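You operate a simulated robot arm through the tools that you are given. There is no shell and no other tool.

You run a simulated robot arm. Do the job below in one go: nothing can be reset, and whatever is moved stays where it is left.

Task
Highlight the total line of the books slips, then lay them in the paid tray.
Fine: mark them on the wooden tray, ink from the ink well that holds the highlighter, highlighter back in that well; the other slips stay clean. A coat counts when it lies all over at full strength: go over it till it gets no stronger.

It is judged by the outcome, as a careful person would: the job done as asked, and still so three seconds after it is handed in. It fails if anything else is knocked over, pushed out of place, dropped, spilled or broken.

Robot
A 7-joint arm with a two-finger parallel gripper, fixed in place. Base frame: the origin is at the foot of the arm, x ahead of it, y to its left, z up. Units: m, rad, N and s.
With the tool pointing down near the work surface it reaches from about 0.1 to 0.66 m from the base axis. Its first joint turns from -1.152 to 1.152 rad. Payload 1.57 kg.
The TCP is the grasp point between the finger pads, 0.03 m short of the fingertips. In the tool frame z runs along the fingers and y along their closing line. Largest opening 0.08 m; finger width 0.017, thickness 0.012; the body of the gripper, 0.04 by 0.082 m, starts 0.08 m behind the TCP.
Orientation is that of the tool frame in the base frame, as a unit quaternion [x, y, z, w]. With the fingers straight down and closing along the base's y, the tool's x points along the base's -x, its y along +y and its z along -z.

Tools
- The arm moves only by the tool nudge_tool. Its argument "targets" is a list of rows, each an object (a shift or turn left out is 0, a gripper value left out holds the last) with "translation": the shift along the base's x, y, z in m, a list of three; "rotation": the turn, a rotation vector about the base's x, y, z in rad, a list of three; "gripper": the finger opening in m, from 0 to 0.08. In form: [{"translation": [x, y, z], "rotation": [rx, ry, rz], "gripper": gripper}, ...]. A call has 1 to 20 rows; each row is the pose to reach, as a shift and turn from the pose commanded when the call began. Rows are played at 5 a second. More than 0.05 m and 0.15 rad between two rows, or a gripper value outside its range, and nothing of the call is played. Where a pose cannot be reached the arm comes as near as it can. A force on the tool above 40 N (or 10 N above the force at the start of the call, whichever is more), or a blocked arm, ends the call early, and 0.2 s more pass. The fingers move at their own pace (about 0.072 m/s each) and stop on an object; they squeeze with about 40 N. The grip force told is the motor's: it shows also when the fingers shut on nothing. Time passes only in rows, and 0.2 s behind the last, so rows that repeat a pose let the fingers close. The reply holds the time, the measured pose of the TCP, the force on the tool along the base axes, the opening and the grip force, in the units named above and with some noise, with the torque about the TCP (base axes, N m) and any sound that the robot's microphone picked up, and new pictures: "pictures" is both (left out), scene, wrist or none.
- Cameras (640 x 400 px; columns grow to the right, rows downward): "scene" is fixed at [0.0464, 0.4218, 1.4417]; the picture's right is [-0.86, -0.51, 0.00], its down [-0.19, 0.32, -0.93] and it looks along [0.47, -0.80, -0.38] (base axes); focal length 321 px, centre (320, 200). "wrist" rides on the gripper at [0.072, -0.007, -0.122] in the tool frame; the picture's right is [0.09, 1.00, 0.00], its down [-0.84, 0.08, -0.54] and it looks along [-0.54, 0.05, 0.84] (tool axes); focal length 238 px, centre (320, 200).
- locate(camera, pixels): for up to 12 pixels [column, row] of the newest picture of that camera ("zoom" is the newest enlarged one), the place [x, y, z] in the base frame of the surface seen there, good to about 0.003 m. It takes no simulated time.
- inspect(camera, box): a new picture of the part [left, top, right, bottom] of that camera's present view, enlarged. It takes no simulated time.
- finish_job(): hands the job in; it is judged then, once.

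Unless the task says otherwise, let go and move clear before handing in.

The tools are called after "Call:" as name(argument=value, ...) on one line, values as JSON. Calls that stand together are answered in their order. nudge_tool: Moves the arm, as the interface text tells. Its arguments: {"type":"object","properties":{"targets":{"type":"array","items":{"type":"object","properties":{"translation":{"type":"array","items":{"type":"number"}},"rotation":{"type":"array","items":{"type":"number"}},"gripper":{"type":"number"}}}},"pictures":{"type":"string","enum":["both","scene","wrist","none"]}},"required":["targets"]} The other tools are called the same way: locate (camera, pixels) gives the place of the surface under pixels of a picture; inspect (camera, box) takes an enlarged picture of a part of a camera's view; finish_job () hands the job in.

At the start:

```text
time_s: 0.0
eef_pos: [0.3157, -0.026, 1.2866]
tool_rot: [0.0, 1.0, -0.001, 0.002]
force: [-1.0, 0.2, 0.0]
moment: [-0.02, -0.01, -0.03]
opening: 0.0799
grasp_force: 0.0
```

scene: 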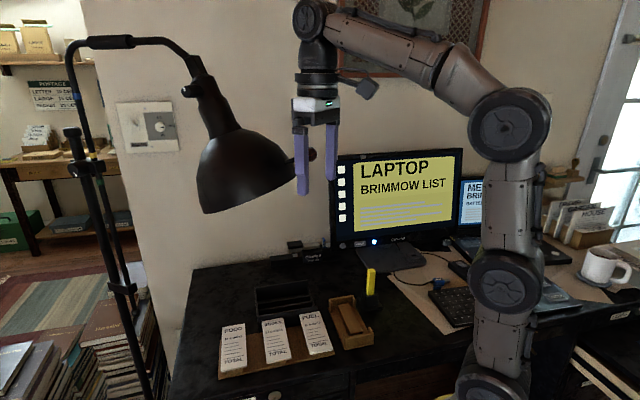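
wrist: 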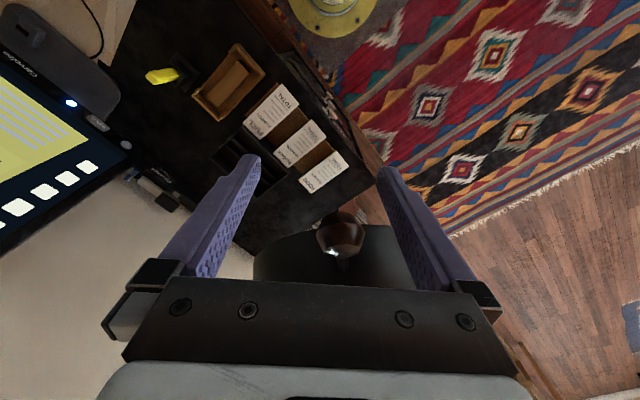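

The scene shows three slips (columns 220-335, rows 310-375), a wooden tray beneath them, a dark tray behind, and a yellow highlighter near (370,285). I'll enlarge those parts before moving.

Call:
inspect(camera="scene", box=[200, 250, 400, 390])

Call:
inspect(camera="wrist", box=[120, 20, 380, 220])

Call:
locate(camera="scene", pixels=[[233, 347], [276, 340], [315, 333], [370, 272], [372, 293], [350, 320], [285, 300], [250, 368], [215, 330], [340, 345], [430, 340], [245, 290]])

```text
2.86 times, centred on (300, 320) of scene
```

zoom: 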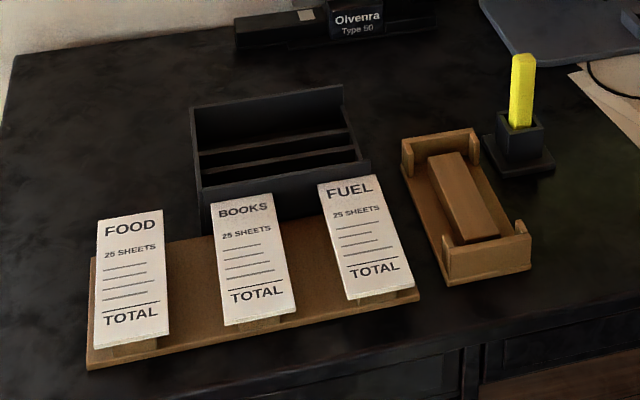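

```text
2.00 times, centred on (250, 120) of wrist
```

zoom: 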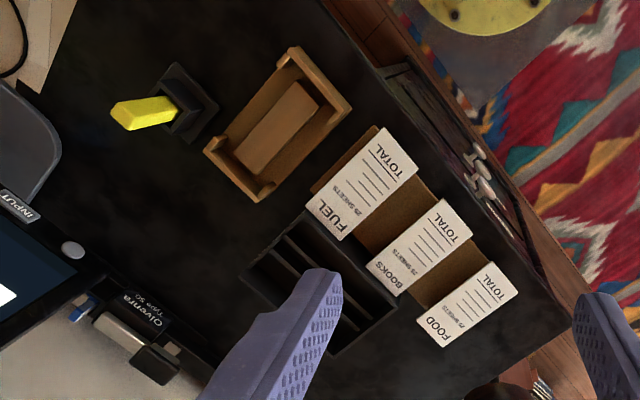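

```text
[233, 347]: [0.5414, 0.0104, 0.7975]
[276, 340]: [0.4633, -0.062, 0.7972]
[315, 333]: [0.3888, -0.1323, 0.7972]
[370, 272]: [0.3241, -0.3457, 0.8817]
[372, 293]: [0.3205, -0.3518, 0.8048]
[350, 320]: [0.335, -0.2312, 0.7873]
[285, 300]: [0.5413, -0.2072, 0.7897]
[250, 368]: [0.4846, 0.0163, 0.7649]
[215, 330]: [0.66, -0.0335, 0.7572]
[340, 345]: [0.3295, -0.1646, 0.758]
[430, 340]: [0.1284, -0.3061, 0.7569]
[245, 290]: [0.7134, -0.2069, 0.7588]
```

The zoom shows FOOD, BOOKS and FUEL slips on a brown board, a slotted black rack and a wooden tray with a block. I'll locate the lamp and other things near the arm's path, then lower the arm for a closer look.

Call:
locate(camera="scene", pixels=[[235, 165], [205, 210], [270, 195], [290, 290], [400, 255], [450, 305], [335, 240], [300, 250], [125, 285], [100, 170], [430, 280], [375, 285]])

Call:
locate(camera="wrist", pixels=[[340, 235], [235, 85], [160, 75], [260, 180], [320, 265], [235, 70], [275, 110], [300, 145], [320, 170], [200, 100], [260, 60], [240, 150]])

Call:
nudge_tool(targets=[{"translation": [-0.01, -0.025, -0.03]}, {"translation": [-0.02, -0.05, -0.06]}, {"translation": [-0.03, -0.075, -0.09]}, {"translation": [-0.04, -0.1, -0.12]}, {"translation": [-0.04, -0.12, -0.15]}, {"translation": [-0.04, -0.12, -0.19]}, {"translation": [-0.04, -0.12, -0.23]}], pictures="both")

```text
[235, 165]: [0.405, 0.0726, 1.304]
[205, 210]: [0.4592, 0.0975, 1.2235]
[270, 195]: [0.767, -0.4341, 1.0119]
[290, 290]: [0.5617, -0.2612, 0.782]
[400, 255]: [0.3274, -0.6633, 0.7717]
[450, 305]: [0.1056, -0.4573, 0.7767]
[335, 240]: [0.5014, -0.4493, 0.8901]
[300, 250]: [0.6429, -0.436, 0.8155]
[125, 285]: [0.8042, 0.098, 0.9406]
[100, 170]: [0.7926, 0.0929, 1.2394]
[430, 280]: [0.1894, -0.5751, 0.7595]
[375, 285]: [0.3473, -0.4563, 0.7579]
```

```text
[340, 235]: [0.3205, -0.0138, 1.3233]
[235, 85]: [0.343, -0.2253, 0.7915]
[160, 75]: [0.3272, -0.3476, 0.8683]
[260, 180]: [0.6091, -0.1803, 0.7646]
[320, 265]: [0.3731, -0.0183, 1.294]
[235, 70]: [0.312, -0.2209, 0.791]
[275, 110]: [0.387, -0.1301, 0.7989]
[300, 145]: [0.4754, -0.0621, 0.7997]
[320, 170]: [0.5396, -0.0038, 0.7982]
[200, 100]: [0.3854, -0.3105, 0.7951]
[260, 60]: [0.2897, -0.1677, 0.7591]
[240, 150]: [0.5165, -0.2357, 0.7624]
```

```text
time_s: 1.6
eef_pos: [0.2777, -0.1471, 1.0583]
tool_rot: [0.0, 1.0, -0.001, 0.002]
force: [-0.1, 0.2, -0.8]
moment: [-0.01, 0.02, -0.05]
opening: 0.0799
grasp_force: 0.1
```

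scene: 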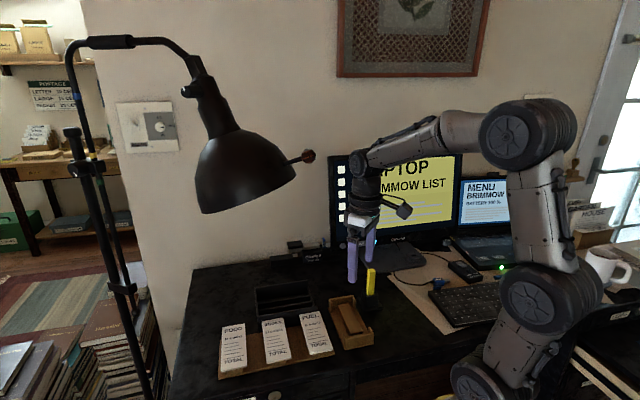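
wrist: 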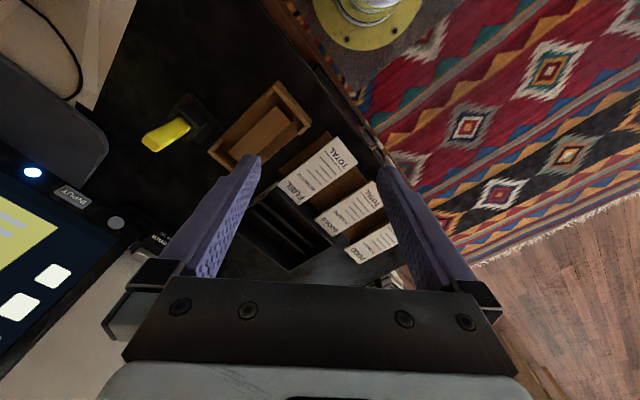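

The arm is lower and the wrist view now shows the rack, tray and slips at rows 80-270, partly hidden by the fingers. I'll enlarge these and check for labels.

Call:
inspect(camera="wrist", box=[240, 120, 400, 270])

Call:
inspect(camera="wrist", box=[130, 70, 320, 180])

Call:
inspect(camera="scene", box=[205, 270, 345, 390])

Call:
inspect(camera="scene", box=[310, 250, 420, 350])

Call:
inspect(camera="scene", box=[440, 180, 640, 340])

```text
2.67 times, centred on (320, 195) of wrist
```

zoom: 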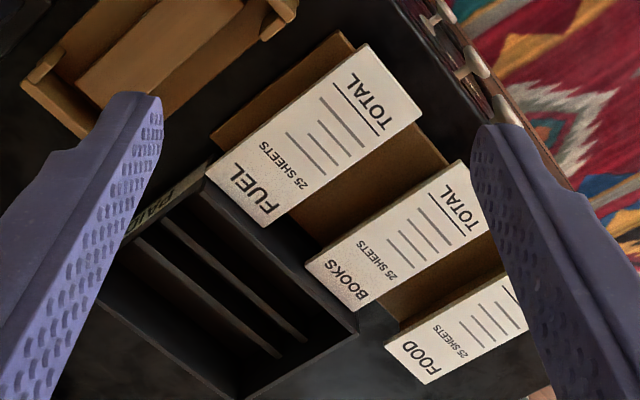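

```text
3.37 times, centred on (225, 125) of wrist
```

zoom: 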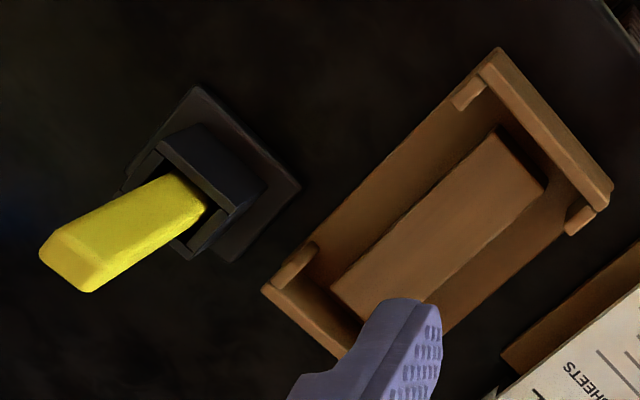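

```text
3.33 times, centred on (275, 330) of scene
```

zoom: 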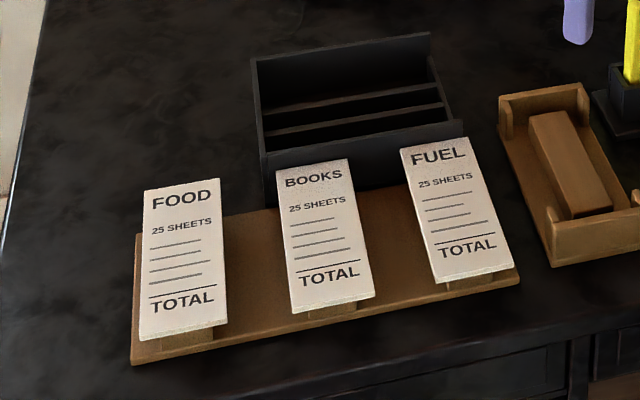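

```text
4.00 times, centred on (365, 300) of scene
```

zoom: 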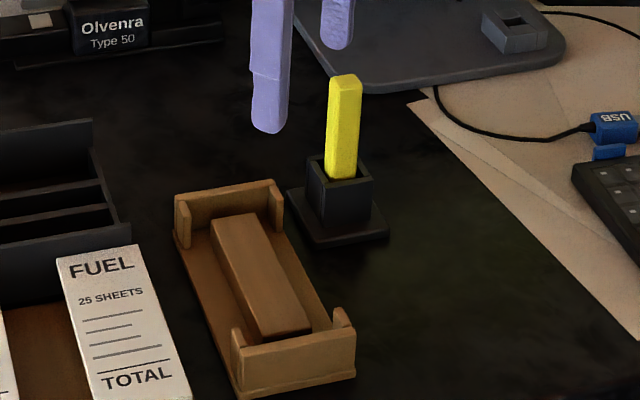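

```text
2.50 times, centred on (540, 260) of scene
```

zoom: 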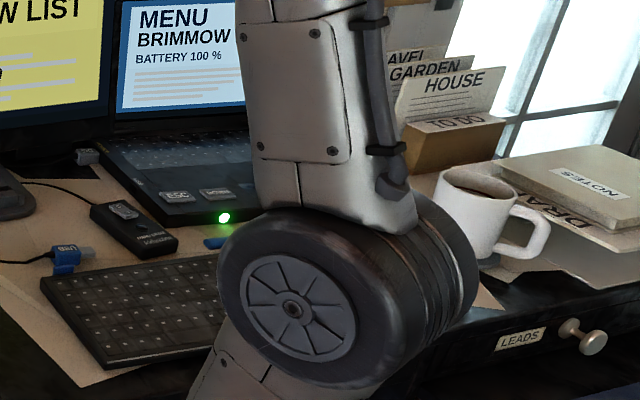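

The wrist zoom reads "PAID" on the end of the black ribbed tray, around (165,195). There is only one BOOKS slip, on a small pedestal. I'll move the camera closer to the wooden tray and highlighter to measure them.

Call:
nudge_tool(targets=[{"translation": [-0.015, -0.03, -0.02]}, {"translation": [-0.03, -0.06, -0.04]}, {"translation": [-0.045, -0.09, -0.06]}, {"translation": [-0.058, -0.12, -0.08]}, {"translation": [-0.058, -0.12, -0.1]}], pictures="both")

```text
time_s: 2.8
eef_pos: [0.2179, -0.2675, 0.958]
tool_rot: [0.0, 1.0, 0.0, 0.003]
force: [0.1, -0.6, -0.4]
moment: [0.02, 0.02, -0.01]
opening: 0.0801
grasp_force: 0.0
```

scene: 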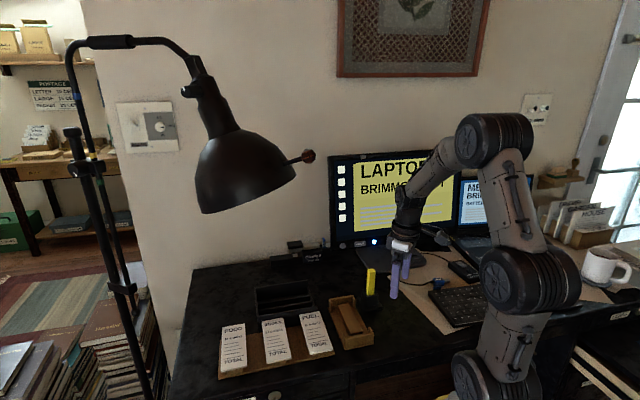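
wrist: 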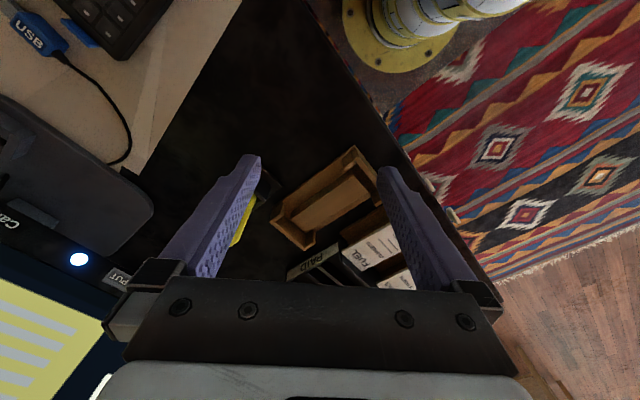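

The wooden tray is visible between the fingers around (330,195), and "PAID" reads at (305,265). I'll enlarge this.

Call:
inspect(camera="wrist", box=[240, 130, 440, 290])

```text
2.50 times, centred on (340, 210) of wrist
```

zoom: 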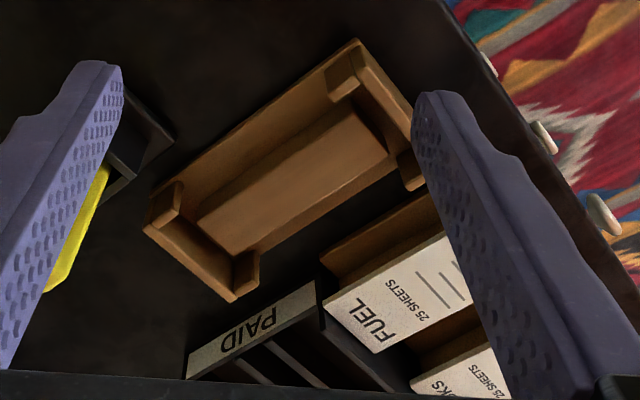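

The zoom shows the wooden tray clearly; I'll locate its block corners, end walls and tabs, and the PAID tray edge.

Call:
locate(camera="zoom", pixels=[[198, 218], [235, 250], [388, 153], [350, 112], [148, 222], [232, 298], [356, 42], [412, 112], [180, 186], [255, 255], [330, 92], [398, 160]])

Call:
locate(camera="zoom", pixels=[[290, 180], [240, 140], [320, 215], [190, 370], [315, 285], [325, 290], [400, 375], [332, 312], [380, 350], [444, 230], [360, 300], [160, 130]])

```text
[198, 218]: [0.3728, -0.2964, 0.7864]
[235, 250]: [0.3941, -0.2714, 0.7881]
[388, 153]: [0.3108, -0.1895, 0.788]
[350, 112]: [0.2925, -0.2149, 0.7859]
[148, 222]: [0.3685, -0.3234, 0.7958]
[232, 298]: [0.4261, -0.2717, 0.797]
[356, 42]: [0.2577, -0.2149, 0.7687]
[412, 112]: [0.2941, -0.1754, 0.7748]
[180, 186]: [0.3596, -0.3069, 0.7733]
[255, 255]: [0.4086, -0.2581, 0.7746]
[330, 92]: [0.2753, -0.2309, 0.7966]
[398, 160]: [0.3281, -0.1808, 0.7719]
```

```text
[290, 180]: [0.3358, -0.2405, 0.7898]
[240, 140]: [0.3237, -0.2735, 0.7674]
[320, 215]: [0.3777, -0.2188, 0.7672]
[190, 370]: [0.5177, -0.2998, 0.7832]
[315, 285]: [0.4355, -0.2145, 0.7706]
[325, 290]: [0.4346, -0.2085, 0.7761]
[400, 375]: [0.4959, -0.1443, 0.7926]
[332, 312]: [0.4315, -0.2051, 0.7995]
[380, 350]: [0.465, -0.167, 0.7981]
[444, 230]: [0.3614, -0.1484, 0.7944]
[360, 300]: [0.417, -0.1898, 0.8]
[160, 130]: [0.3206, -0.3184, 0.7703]
```

The block top is near z 0.788, with its long axis along (-0.71, 0.71), parallel to the slips. Next I'll measure the slips and the PAID tray from the scene camera.

Call:
inspect(camera="scene", box=[205, 275, 345, 385])

```text
3.64 times, centred on (275, 330) of scene
```

zoom: 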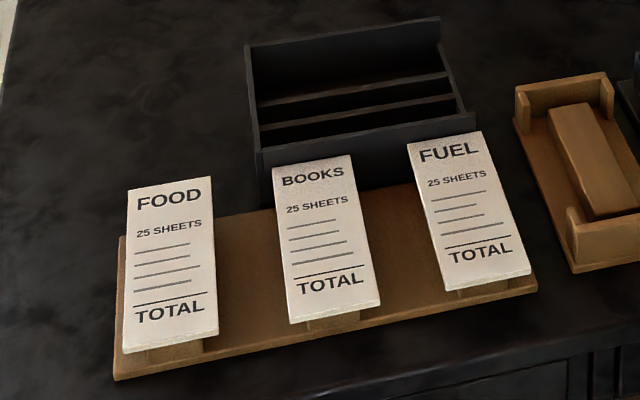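

Call:
locate(camera="zoom", pixels=[[274, 170], [350, 157], [292, 321], [378, 300], [296, 292], [368, 278], [320, 215], [300, 277], [362, 264], [330, 283], [355, 320], [300, 335]])

Call:
locate(camera="zoom", pixels=[[250, 48], [438, 18], [260, 152], [472, 115], [350, 80], [350, 110], [350, 130], [350, 95], [360, 65], [265, 200], [400, 160], [330, 60]])

Call:
locate(camera="zoom", pixels=[[130, 193], [214, 178], [125, 350], [217, 330], [410, 147], [482, 133], [448, 288], [529, 270], [140, 360], [200, 350], [460, 295], [510, 285]])

```text
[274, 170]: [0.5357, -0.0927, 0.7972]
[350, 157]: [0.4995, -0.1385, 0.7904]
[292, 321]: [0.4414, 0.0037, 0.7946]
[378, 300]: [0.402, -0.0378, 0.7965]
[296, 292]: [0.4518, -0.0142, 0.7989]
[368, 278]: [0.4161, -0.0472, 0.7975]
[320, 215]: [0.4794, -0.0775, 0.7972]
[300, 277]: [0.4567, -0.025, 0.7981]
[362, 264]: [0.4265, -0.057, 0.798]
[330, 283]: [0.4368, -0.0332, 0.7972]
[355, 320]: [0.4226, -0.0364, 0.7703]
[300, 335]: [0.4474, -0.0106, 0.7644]
```

```text
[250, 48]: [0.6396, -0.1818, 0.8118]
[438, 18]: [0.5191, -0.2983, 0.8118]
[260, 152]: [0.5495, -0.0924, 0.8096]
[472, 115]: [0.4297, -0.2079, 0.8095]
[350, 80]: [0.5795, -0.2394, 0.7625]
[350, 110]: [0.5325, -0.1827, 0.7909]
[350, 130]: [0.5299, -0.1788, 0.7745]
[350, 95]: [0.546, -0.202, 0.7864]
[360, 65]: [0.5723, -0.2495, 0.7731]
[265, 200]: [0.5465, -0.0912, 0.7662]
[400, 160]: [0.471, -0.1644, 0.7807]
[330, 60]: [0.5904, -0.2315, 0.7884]
```

```text
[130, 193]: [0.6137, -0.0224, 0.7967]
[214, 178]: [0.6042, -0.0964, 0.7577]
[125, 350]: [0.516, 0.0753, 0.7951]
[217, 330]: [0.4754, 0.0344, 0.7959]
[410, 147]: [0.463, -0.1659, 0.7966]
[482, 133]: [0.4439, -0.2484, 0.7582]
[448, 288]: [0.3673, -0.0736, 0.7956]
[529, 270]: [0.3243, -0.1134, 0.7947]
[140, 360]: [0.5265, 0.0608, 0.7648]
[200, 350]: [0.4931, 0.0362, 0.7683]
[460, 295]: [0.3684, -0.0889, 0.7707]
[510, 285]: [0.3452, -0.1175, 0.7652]
```

The BOOKS slip measures about 0.135 x 0.057 m, centred near (0.469,-0.066), and the PAID tray interior is long enough only across its other axis. I'll check the lamp's extent against the arm's path, and enlarge the highlighter.

Call:
locate(camera="scene", pixels=[[200, 205], [230, 212], [260, 205], [290, 180], [293, 165], [270, 140], [240, 130], [300, 157], [308, 156], [210, 100], [198, 70], [130, 40]])

Call:
inspect(camera="scene", box=[325, 255, 405, 310])

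```text
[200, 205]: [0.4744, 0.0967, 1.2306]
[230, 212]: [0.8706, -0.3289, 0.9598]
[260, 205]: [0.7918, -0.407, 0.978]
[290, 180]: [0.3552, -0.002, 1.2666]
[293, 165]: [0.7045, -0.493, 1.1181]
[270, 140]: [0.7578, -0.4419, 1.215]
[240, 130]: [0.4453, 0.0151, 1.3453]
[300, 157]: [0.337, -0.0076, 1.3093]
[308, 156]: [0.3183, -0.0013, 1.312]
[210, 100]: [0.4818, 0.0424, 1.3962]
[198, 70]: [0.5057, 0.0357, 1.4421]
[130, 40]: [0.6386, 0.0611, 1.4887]
```

```text
7.27 times, centred on (365, 282) of scene
```

zoom: 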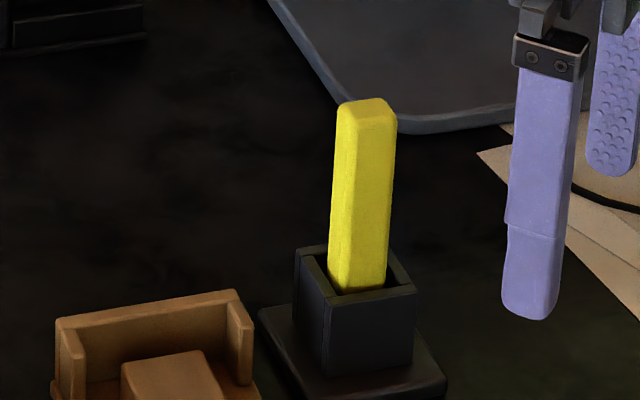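

The lamp head spans about z 1.22-1.40 above the FOOD slip, with its knob at (0.32,0.00,1.31). I'll locate points on the arm's links to judge how the elbow will pass the lamp.

Call:
locate(camera="scene", pixels=[[497, 128], [527, 278], [485, 385], [430, 180], [405, 225], [510, 200], [400, 248], [455, 145], [500, 340], [470, 150], [540, 130], [560, 270]])

Call:
locate(camera="zoom", pixels=[[366, 110], [345, 110], [390, 120], [340, 280], [365, 285], [385, 270], [300, 255], [328, 310], [410, 290], [375, 245], [320, 380], [260, 312]])

```text
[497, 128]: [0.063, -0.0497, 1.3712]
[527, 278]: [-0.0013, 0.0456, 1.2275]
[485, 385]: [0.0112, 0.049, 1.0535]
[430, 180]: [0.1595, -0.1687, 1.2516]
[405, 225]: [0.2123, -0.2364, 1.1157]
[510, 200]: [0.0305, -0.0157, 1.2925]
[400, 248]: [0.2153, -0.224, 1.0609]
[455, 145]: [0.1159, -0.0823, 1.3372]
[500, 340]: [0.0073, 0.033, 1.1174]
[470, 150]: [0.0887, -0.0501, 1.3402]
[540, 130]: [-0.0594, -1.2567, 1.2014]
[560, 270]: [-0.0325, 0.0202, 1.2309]
```

```text
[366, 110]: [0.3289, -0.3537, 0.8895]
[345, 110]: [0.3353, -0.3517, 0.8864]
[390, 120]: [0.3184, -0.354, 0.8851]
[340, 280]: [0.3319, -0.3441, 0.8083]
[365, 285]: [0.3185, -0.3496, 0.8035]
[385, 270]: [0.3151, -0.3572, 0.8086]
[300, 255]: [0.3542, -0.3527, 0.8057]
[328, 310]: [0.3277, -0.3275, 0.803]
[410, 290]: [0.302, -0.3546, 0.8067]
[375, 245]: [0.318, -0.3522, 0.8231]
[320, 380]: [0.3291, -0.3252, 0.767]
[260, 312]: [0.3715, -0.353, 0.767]
```

The highlighter body is about 0.02 m wide, from z 0.80 to 0.89, standing in the black well near (0.325,-0.352). I'll swing over the BOOKS slip with the tool yawed -45 deg to line up with its width and look again.

Call:
nudge_tool(targets=[{"translation": [0.031, 0.025, -0.007], "rotation": [0, 0, -0.098]}, {"translation": [0.062, 0.05, -0.014], "rotation": [0, 0, -0.196]}, {"translation": [0.093, 0.075, -0.021], "rotation": [0, 0, -0.294]}, {"translation": [0.124, 0.1, -0.028], "rotation": [0, 0, -0.392]}, {"translation": [0.155, 0.125, -0.035], "rotation": [0, 0, -0.49]}, {"translation": [0.186, 0.15, -0.042], "rotation": [0, 0, -0.588]}, {"translation": [0.217, 0.175, -0.05], "rotation": [0, 0, -0.686]}, {"translation": [0.25, 0.2, -0.058], "rotation": [0, 0, -0.785]}], pictures="both")

```text
time_s: 4.6
eef_pos: [0.4681, -0.0648, 0.899]
tool_rot: [0.383, 0.924, 0.0, 0.002]
force: [0.1, 0.0, -0.6]
moment: [-0.03, -0.01, -0.01]
opening: 0.0801
grasp_force: 0.2
```

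scene: 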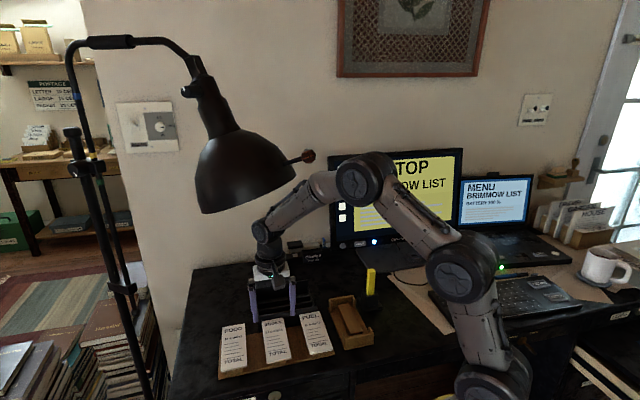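
wrist: 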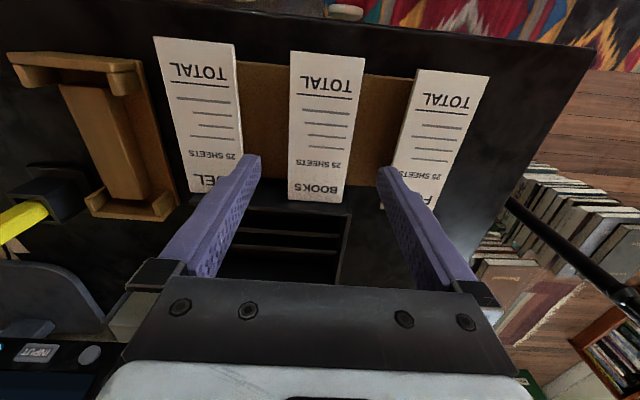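

The BOOKS slip now sits between the fingers, around (325,125). I'll enlarge it to get its corners and yaw precisely.

Call:
inspect(camera="wrist", box=[230, 40, 430, 210])

```text
2.35 times, centred on (330, 125) of wrist
```

zoom: 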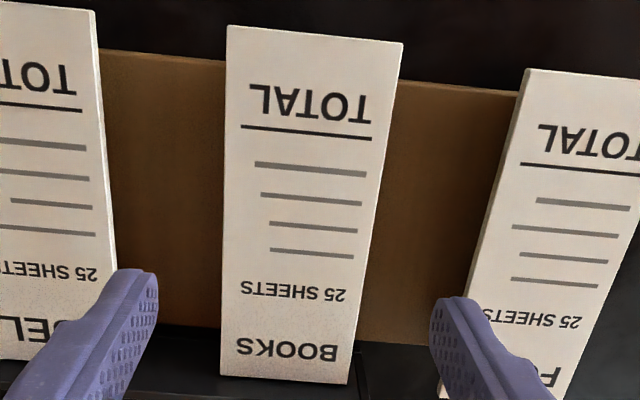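

Call:
locate(camera="zoom", pixels=[[230, 28], [400, 44], [224, 374], [348, 382], [227, 200], [378, 200], [226, 120], [388, 135], [225, 300], [360, 300], [242, 126], [371, 138]])

Call:
locate(camera="zoom", pixels=[[248, 86], [371, 95], [251, 117], [369, 123], [300, 200], [320, 60], [300, 370], [310, 200], [200, 200], [420, 200], [160, 60], [450, 90]])

```text
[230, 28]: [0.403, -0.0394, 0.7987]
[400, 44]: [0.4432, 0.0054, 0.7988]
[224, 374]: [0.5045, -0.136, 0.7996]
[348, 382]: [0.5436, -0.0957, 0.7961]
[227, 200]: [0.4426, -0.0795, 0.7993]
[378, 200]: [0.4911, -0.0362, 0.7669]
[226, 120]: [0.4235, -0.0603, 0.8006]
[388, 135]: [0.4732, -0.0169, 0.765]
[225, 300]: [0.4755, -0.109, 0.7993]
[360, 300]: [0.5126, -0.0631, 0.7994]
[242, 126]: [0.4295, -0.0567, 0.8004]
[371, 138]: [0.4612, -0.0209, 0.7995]
```

```text
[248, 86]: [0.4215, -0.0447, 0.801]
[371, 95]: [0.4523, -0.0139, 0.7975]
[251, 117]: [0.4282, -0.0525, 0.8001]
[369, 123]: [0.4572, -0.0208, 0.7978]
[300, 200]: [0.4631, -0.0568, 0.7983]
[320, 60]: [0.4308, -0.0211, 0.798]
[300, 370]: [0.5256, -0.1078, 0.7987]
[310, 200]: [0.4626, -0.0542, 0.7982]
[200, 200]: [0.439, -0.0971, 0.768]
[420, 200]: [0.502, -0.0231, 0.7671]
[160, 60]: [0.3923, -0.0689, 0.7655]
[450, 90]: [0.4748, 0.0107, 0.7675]
```

The slip's centre line projects exactly where the tool's own axis does, (328,54) to (315,199), so the yaw and centring are good within about 1 mm. I'll descend to TCP z≈0.808, keeping the fingertips above the board, and close on the slip's edges.

Call:
nudge_tool(targets=[{"translation": [0.0, 0.0, -0.03]}, {"translation": [0.0, 0.0, -0.06]}, {"translation": [0.0, 0.0, -0.08]}, {"translation": [0.0, 0.0, -0.091]}, {"translation": [0.0, 0.0, -0.091]}], pictures="both")

```text
time_s: 5.8
eef_pos: [0.4676, -0.0665, 0.8076]
tool_rot: [0.383, 0.924, -0.002, 0.002]
force: [0.7, -0.2, 0.5]
moment: [-0.01, 0.01, 0.01]
opening: 0.0802
grasp_force: 0.1
```

scene: 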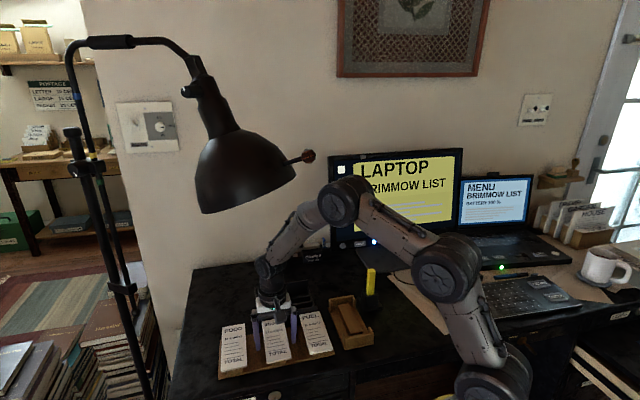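
wrist: 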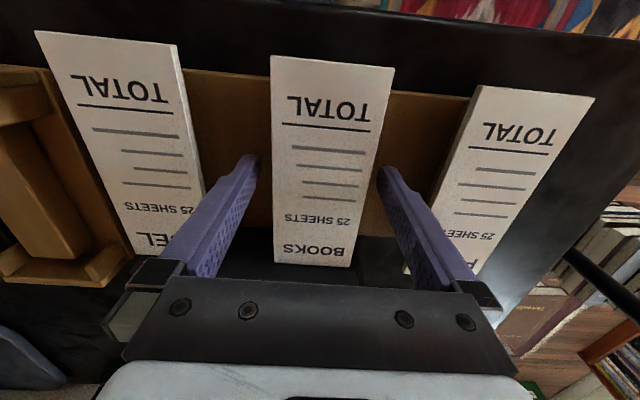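

The fingertips are beside the slip at about (255,158) and (382,168). I'll enlarge to confirm that both clear the slip edges before closing.

Call:
inspect(camera="wrist", box=[180, 40, 480, 280])

Call:
inspect(camera="scene", box=[215, 280, 345, 380])

```text
1.67 times, centred on (330, 160) of wrist
```

zoom: 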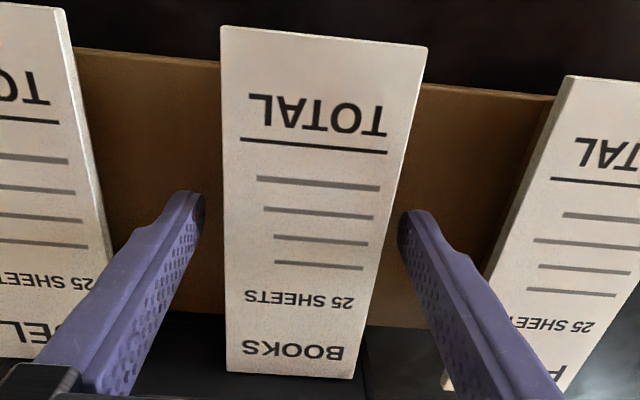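

```text
4.00 times, centred on (280, 330) of scene
```

zoom: 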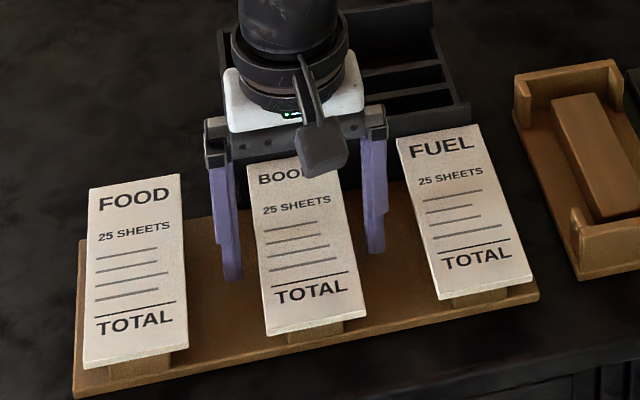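

Both fingers stand clear of the slip's edges (gaps at zoom columns 205-225 and 392-402). I'll close on it now.

Call:
nudge_tool(targets=[{"gripper": 0.06}, {"gripper": 0.05}, {"gripper": 0.045}, {"gripper": 0.045}], pictures="wrist")

```text
time_s: 6.8
eef_pos: [0.4692, -0.0652, 0.8078]
tool_rot: [0.383, 0.924, -0.001, 0.002]
force: [0.0, 0.2, 0.1]
moment: [-0.04, 0.0, -0.02]
opening: 0.0584
grasp_force: 40.1
```

wrist: 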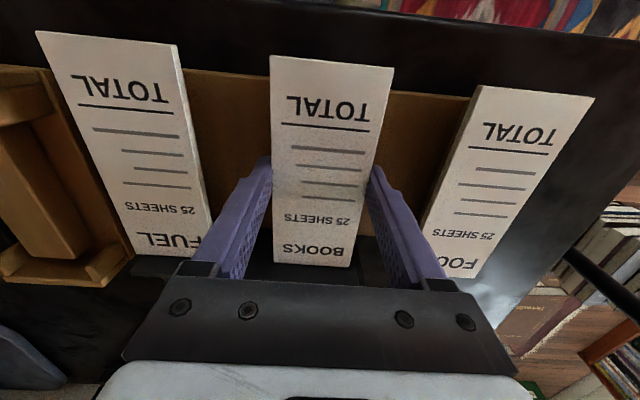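

The grip holds at opening 0.0584 with 40 N, so the slip is caught. I'll lift it and move part of the way toward the wooden tray, keeping the tray in the wrist view at the left.

Call:
nudge_tool(targets=[{"translation": [0.0, 0.0, 0.015]}, {"translation": [0.0, 0.0, 0.04]}, {"translation": [0.0, 0.0, 0.08]}, {"translation": [-0.02, -0.035, 0.085]}, {"translation": [-0.04, -0.07, 0.085]}, {"translation": [-0.055, -0.1, 0.085]}, {"translation": [-0.055, -0.1, 0.085]}], pictures="both")

```text
time_s: 8.4
eef_pos: [0.4125, -0.1673, 0.8942]
tool_rot: [0.383, 0.924, -0.002, 0.001]
force: [0.7, 0.2, -0.2]
moment: [-0.03, 0.0, 0.0]
opening: 0.0449
grasp_force: 0.0
```

scene: 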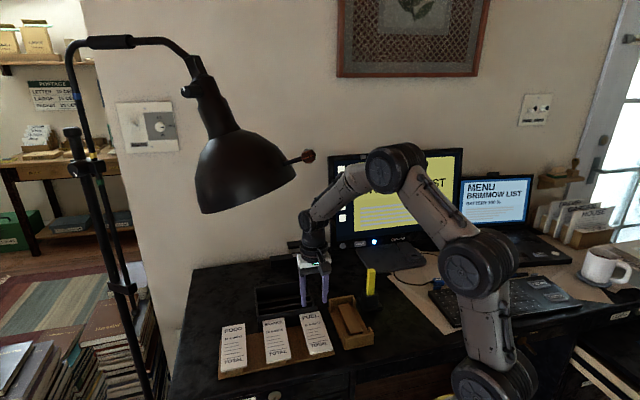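
wrist: 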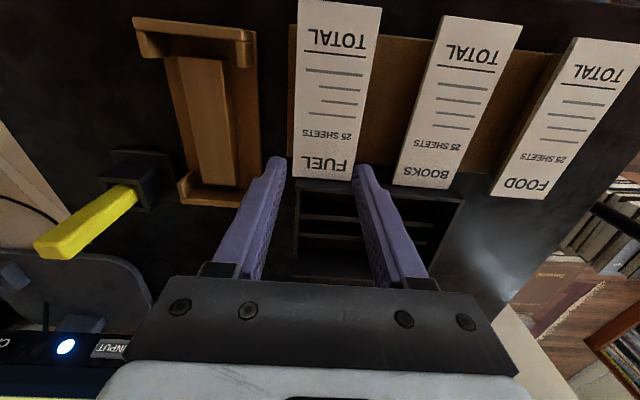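

The opening reads 0.0449 with zero grip force, and BOOKS is still on the board at (450,100), so it slid out of the fingers. I'll enlarge to check whether it was disturbed.

Call:
inspect(camera="wrist", box=[280, 0, 640, 220])

Call:
inspect(camera="scene", box=[215, 290, 345, 385])

Call:
inspect(camera="scene", box=[280, 230, 350, 310])

```text
1.78 times, centred on (460, 110) of wrist
```

zoom: 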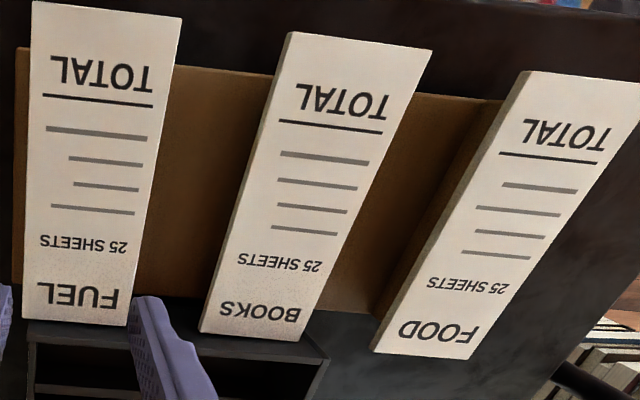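

```text
4.21 times, centred on (280, 338) of scene
```

zoom: 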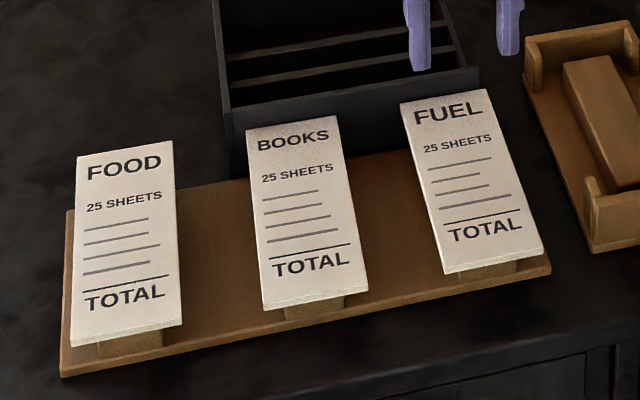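

```text
5.00 times, centred on (315, 270) of scene
```

zoom: 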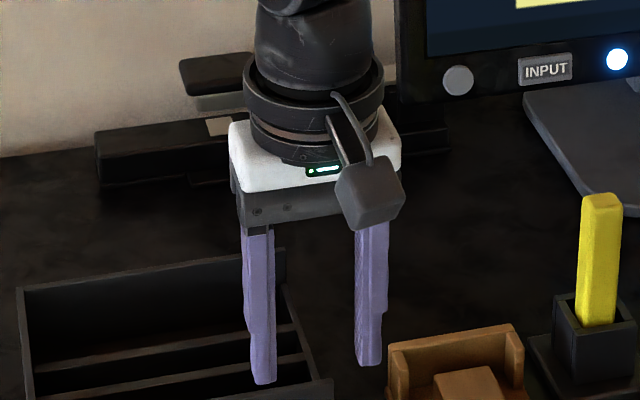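

BOOKS still lies on its pedestal, roughly in line with the others. I'll look closely at its front edge, thickness and pedestal to choose a better grip height.

Call:
inspect(camera="scene", box=[258, 340, 308, 372])

Call:
inspect(camera="wrist", box=[120, 0, 290, 220])

```text
12.50 times, centred on (283, 356) of scene
```

zoom: 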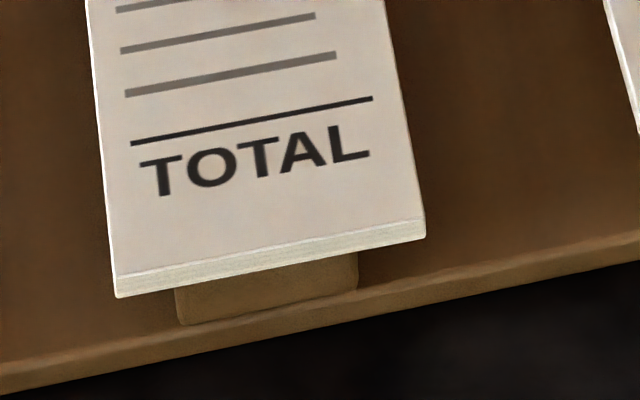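

```text
1.82 times, centred on (205, 110) of wrist
```

zoom: 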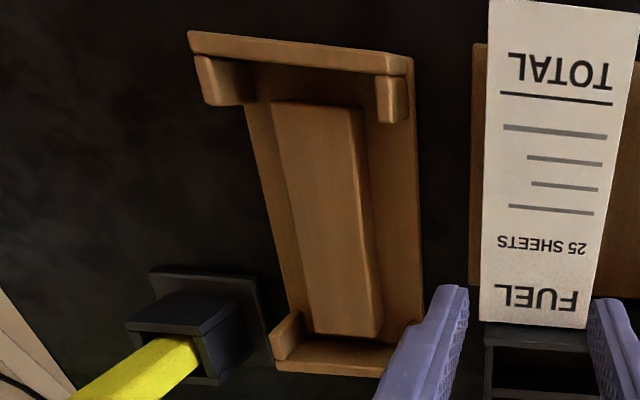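

Wrist zoom shows the wooden tray squarely; while it is in view I'll measure its block, end walls and floor precisely.

Call:
locate(camera="zoom", pixels=[[273, 104], [358, 110], [310, 331], [380, 336], [190, 33], [412, 57], [197, 58], [405, 76], [272, 365], [384, 376], [280, 352], [270, 200]])

Call:
locate(camera="zoom", pixels=[[300, 48], [300, 75], [330, 220], [395, 200], [250, 130], [415, 200], [300, 310], [330, 355], [345, 372], [217, 103], [408, 122], [275, 330]])

```text
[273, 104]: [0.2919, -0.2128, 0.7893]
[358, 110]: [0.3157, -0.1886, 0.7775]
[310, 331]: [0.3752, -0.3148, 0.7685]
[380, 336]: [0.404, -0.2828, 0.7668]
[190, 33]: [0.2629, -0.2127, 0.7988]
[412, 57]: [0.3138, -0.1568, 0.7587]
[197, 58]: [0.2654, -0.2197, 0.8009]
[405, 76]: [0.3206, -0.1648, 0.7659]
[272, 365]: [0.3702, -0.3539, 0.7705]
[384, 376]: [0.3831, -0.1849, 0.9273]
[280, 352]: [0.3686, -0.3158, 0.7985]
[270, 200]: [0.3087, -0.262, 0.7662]
```

```text
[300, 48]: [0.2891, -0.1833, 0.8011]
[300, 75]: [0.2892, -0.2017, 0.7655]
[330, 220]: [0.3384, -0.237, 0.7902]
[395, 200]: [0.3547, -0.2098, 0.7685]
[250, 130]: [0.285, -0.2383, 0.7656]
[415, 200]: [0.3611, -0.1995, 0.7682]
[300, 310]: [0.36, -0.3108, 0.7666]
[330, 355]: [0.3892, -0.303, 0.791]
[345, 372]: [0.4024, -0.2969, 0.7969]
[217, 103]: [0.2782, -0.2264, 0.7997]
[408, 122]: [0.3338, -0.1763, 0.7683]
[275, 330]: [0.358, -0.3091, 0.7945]
```

I'll take a tighter picture of the tray for accurate corners.

Call:
inspect(camera="wrist", box=[125, 5, 265, 95])

Call:
inspect(camera="wrist", box=[150, 130, 270, 215])

```text
4.44 times, centred on (195, 50) of wrist
```

zoom: 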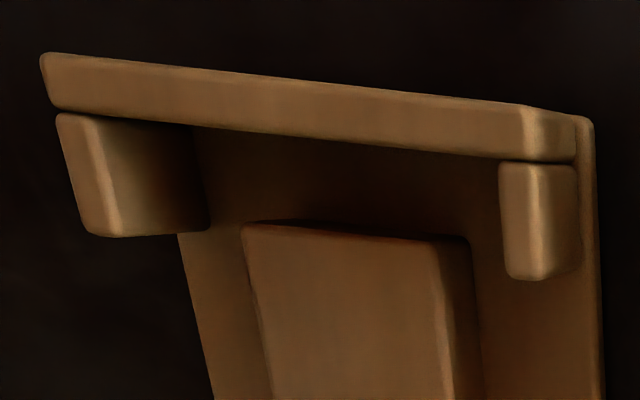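

```text
4.71 times, centred on (210, 172) of wrist
```

zoom: 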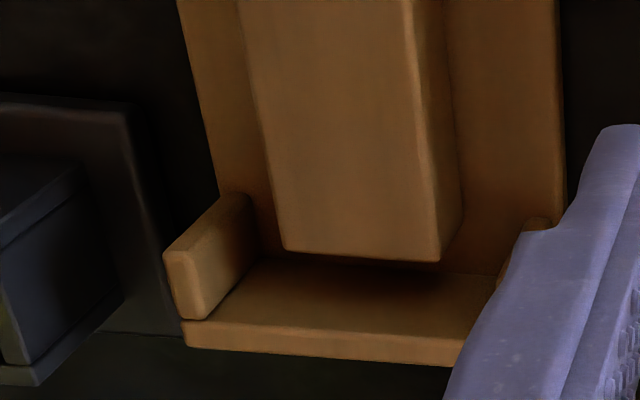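

The tray lines up with the tool at yaw -45°, with its centre at about (0.3407,-0.2447), inner space 0.150 x 0.067 m and block top near 0.789. I'll go back over BOOKS with the fingers open, retracing the path, to grip it closer to the pad centre.

Call:
nudge_tool(targets=[{"translation": [0.02, 0.035, 0.0], "gripper": 0.08}, {"translation": [0.04, 0.07, 0.0]}, {"translation": [0.055, 0.1, 0.0]}, {"translation": [0.055, 0.1, 0.0]}], pictures="wrist")

Call:
inspect(camera="wrist", box=[230, 40, 430, 210])

```text
time_s: 9.4
eef_pos: [0.4685, -0.0653, 0.8943]
tool_rot: [0.383, 0.924, -0.002, 0.001]
force: [0.9, -0.2, 0.0]
moment: [0.0, -0.02, -0.01]
opening: 0.0801
grasp_force: 0.1
```

wrist: 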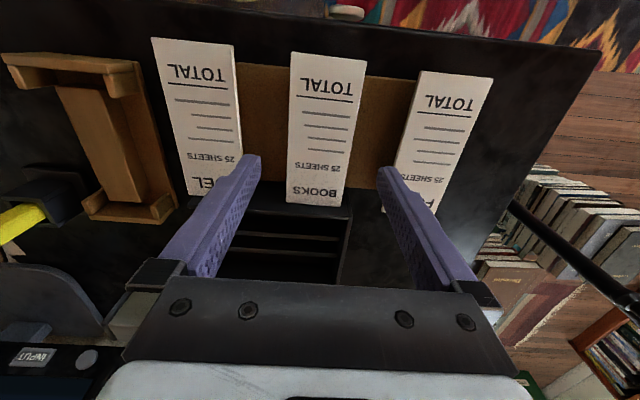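

```text
2.35 times, centred on (330, 125) of wrist
```

zoom: 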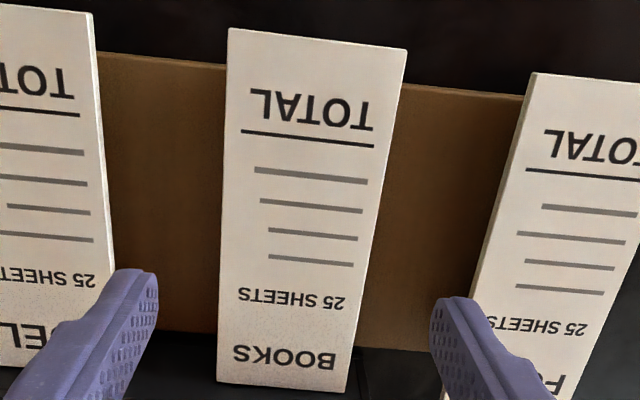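

BOOKS has only turned about 1° (left edge from (230,30) to (219,380) in the zoom) and is still centred. I'll descend to TCP z≈0.801, with the tips 3-4 mm above the board.

Call:
nudge_tool(targets=[{"translation": [0.0, 0.0, -0.04]}, {"translation": [0.0, 0.0, -0.075]}, {"translation": [0.0, 0.0, -0.087]}, {"translation": [0.0, 0.0, -0.093]}, {"translation": [0.0, 0.0, -0.093]}], pictures="scene")

Call:
inspect(camera="scene", box=[235, 300, 325, 375])

```text
time_s: 10.6
eef_pos: [0.4679, -0.0674, 0.7999]
tool_rot: [0.382, 0.924, -0.001, 0.002]
force: [0.5, -0.2, 0.2]
moment: [-0.02, 0.02, 0.0]
opening: 0.0802
grasp_force: 0.1
```

scene: 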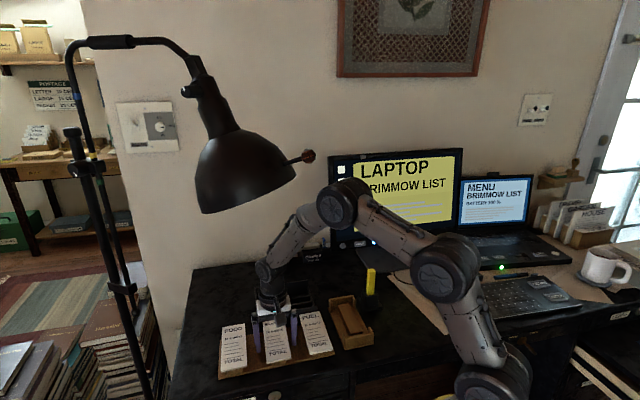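

```text
5.33 times, centred on (280, 338) of scene
```

zoom: 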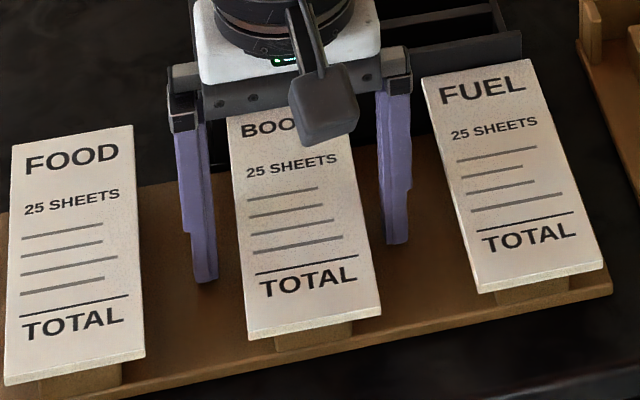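

The fingers straddle the slip with no contact force. I'll close, wait, then lift just a few millimetres slowly and check the grip.

Call:
nudge_tool(targets=[{"gripper": 0.06}, {"gripper": 0.05}, {"gripper": 0.05}, {"gripper": 0.05}, {"translation": [0.0, 0.0, 0.001], "gripper": 0.05}, {"translation": [0.0, 0.0, 0.002], "gripper": 0.05}, {"translation": [0.0, 0.0, 0.003], "gripper": 0.05}], pictures="wrist")

Call:
inspect(camera="scene", box=[235, 300, 325, 375])

```text
time_s: 12.2
eef_pos: [0.4682, -0.066, 0.8035]
tool_rot: [0.383, 0.924, -0.002, 0.001]
force: [-0.6, 0.0, -0.2]
moment: [0.0, 0.02, -0.03]
opening: 0.0585
grasp_force: 39.9
```

wrist: 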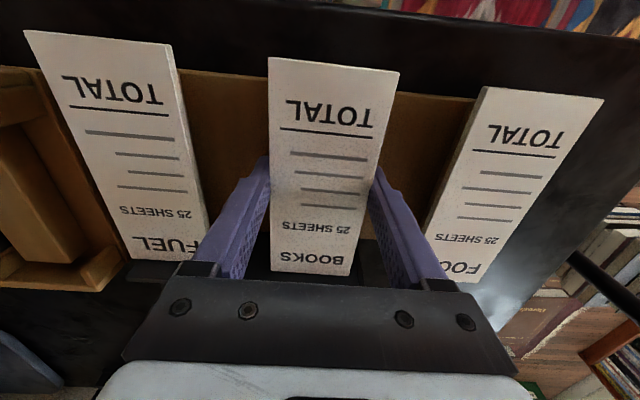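

```text
5.33 times, centred on (280, 338) of scene
```

zoom: 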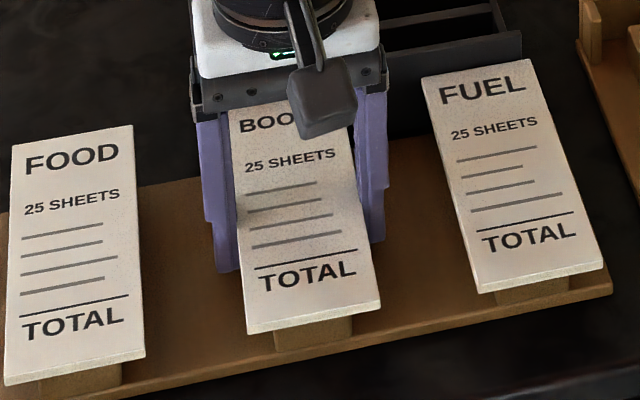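

The slip's front corner rose from (250,338) to (247,332) in the zoom, so it is lifting with the fingers. I'll continue upward slowly.

Call:
nudge_tool(targets=[{"translation": [0.0, 0.0, 0.002], "gripper": 0.05}, {"translation": [0.0, 0.0, 0.004], "gripper": 0.05}, {"translation": [0.0, 0.0, 0.007], "gripper": 0.05}, {"translation": [0.0, 0.0, 0.01], "gripper": 0.05}, {"translation": [0.0, 0.0, 0.013], "gripper": 0.05}, {"translation": [0.0, 0.0, 0.016], "gripper": 0.05}, {"translation": [0.0, 0.0, 0.02], "gripper": 0.05}], pictures="wrist")

Call:
inspect(camera="scene", box=[235, 300, 325, 375])

```text
time_s: 13.8
eef_pos: [0.4689, -0.0654, 0.8227]
tool_rot: [0.383, 0.924, -0.002, 0.001]
force: [0.4, 1.0, -0.3]
moment: [0.0, 0.0, 0.02]
opening: 0.0585
grasp_force: 40.0
```

wrist: 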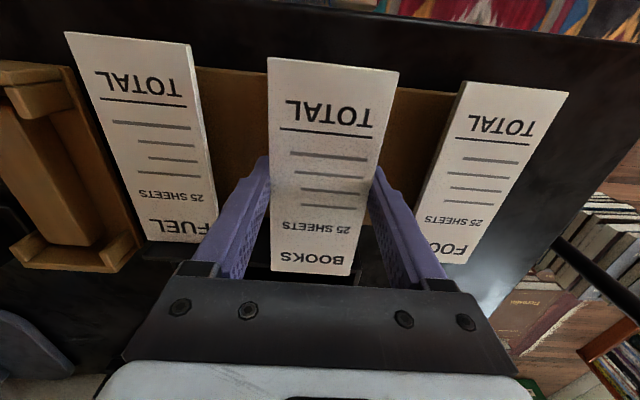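

```text
5.33 times, centred on (280, 338) of scene
```

zoom: 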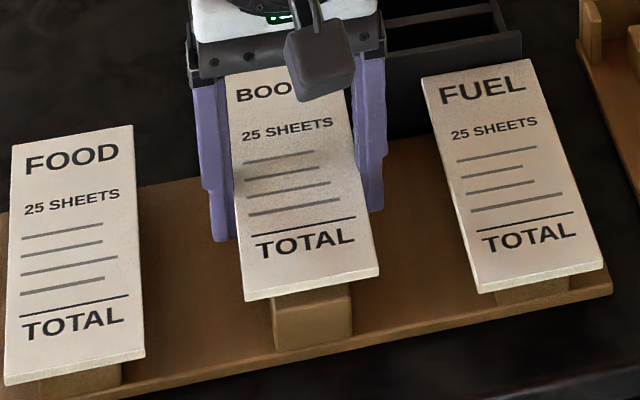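

The slip is held firmly at 40 N and stays fixed in the wrist view from (268,58) to (350,276), clear above its pedestal. I'll raise it gently and carry it to just above the wooden tray.

Call:
nudge_tool(targets=[{"translation": [0.0, 0.0, 0.008], "gripper": 0.05}, {"translation": [0.0, 0.0, 0.018], "gripper": 0.05}, {"translation": [-0.006, -0.008, 0.028], "gripper": 0.05}, {"translation": [-0.02, -0.027, 0.034], "gripper": 0.05}, {"translation": [-0.037, -0.051, 0.034], "gripper": 0.05}, {"translation": [-0.056, -0.077, 0.034], "gripper": 0.05}, {"translation": [-0.075, -0.103, 0.034], "gripper": 0.05}, {"translation": [-0.094, -0.129, 0.034], "gripper": 0.05}, {"translation": [-0.11, -0.151, 0.034], "gripper": 0.05}, {"translation": [-0.122, -0.168, 0.034], "gripper": 0.05}, {"translation": [-0.129, -0.1766, 0.034], "gripper": 0.05}, {"translation": [-0.129, -0.1766, 0.034], "gripper": 0.05}], pictures="both")

```text
time_s: 16.4
eef_pos: [0.339, -0.2433, 0.8576]
tool_rot: [0.383, 0.924, -0.002, 0.001]
force: [-0.1, -0.2, -0.1]
moment: [0.0, -0.02, 0.02]
opening: 0.0584
grasp_force: 39.6
```

scene: 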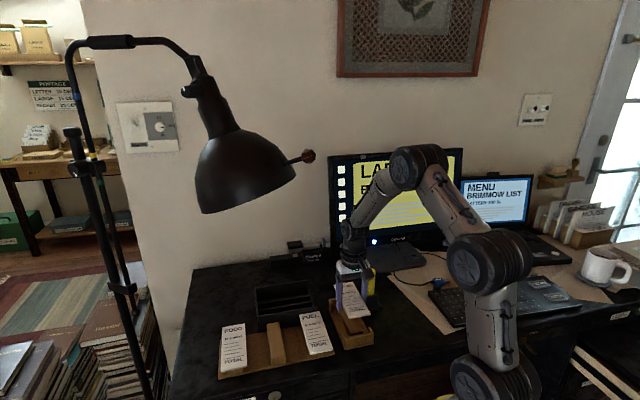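
wrist: 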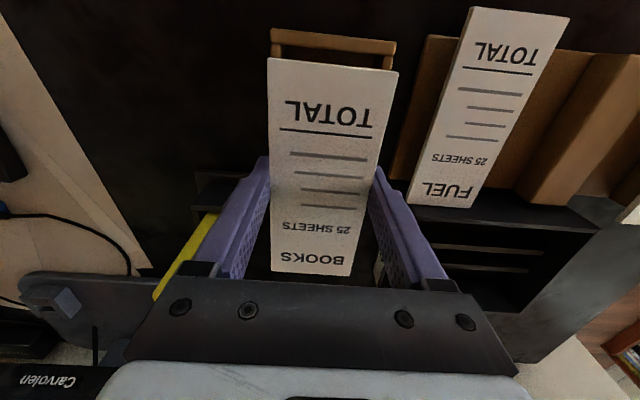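

The slip is still held and the wooden tray's near end shows just beyond it at (332,42). I'll enlarge both views to check alignment and the gap to the highlighter.

Call:
inspect(camera="scene", box=[310, 250, 400, 350])

Call:
inspect(camera="wrist", box=[150, 10, 450, 290])

```text
4.00 times, centred on (355, 300) of scene
```

zoom: 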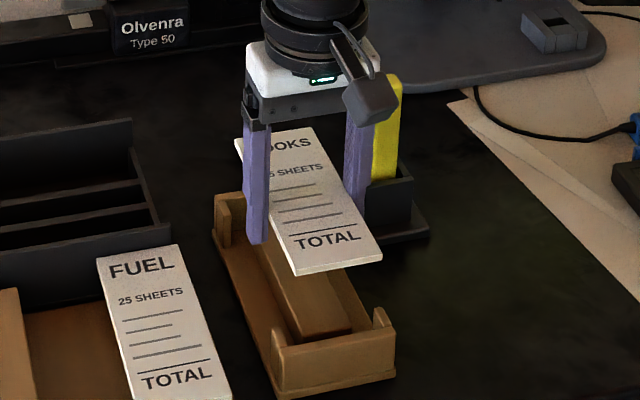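

```text
1.43 times, centred on (300, 150) of wrist
```

zoom: 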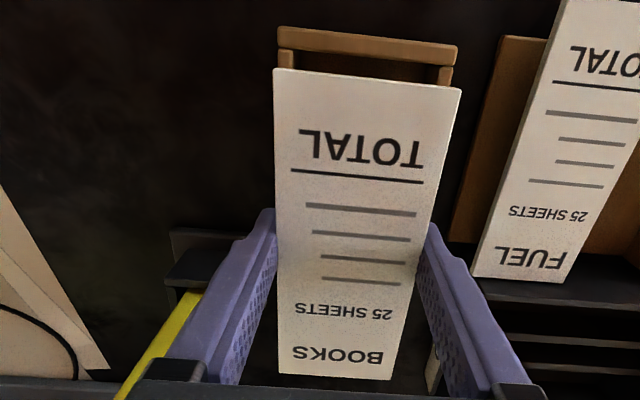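

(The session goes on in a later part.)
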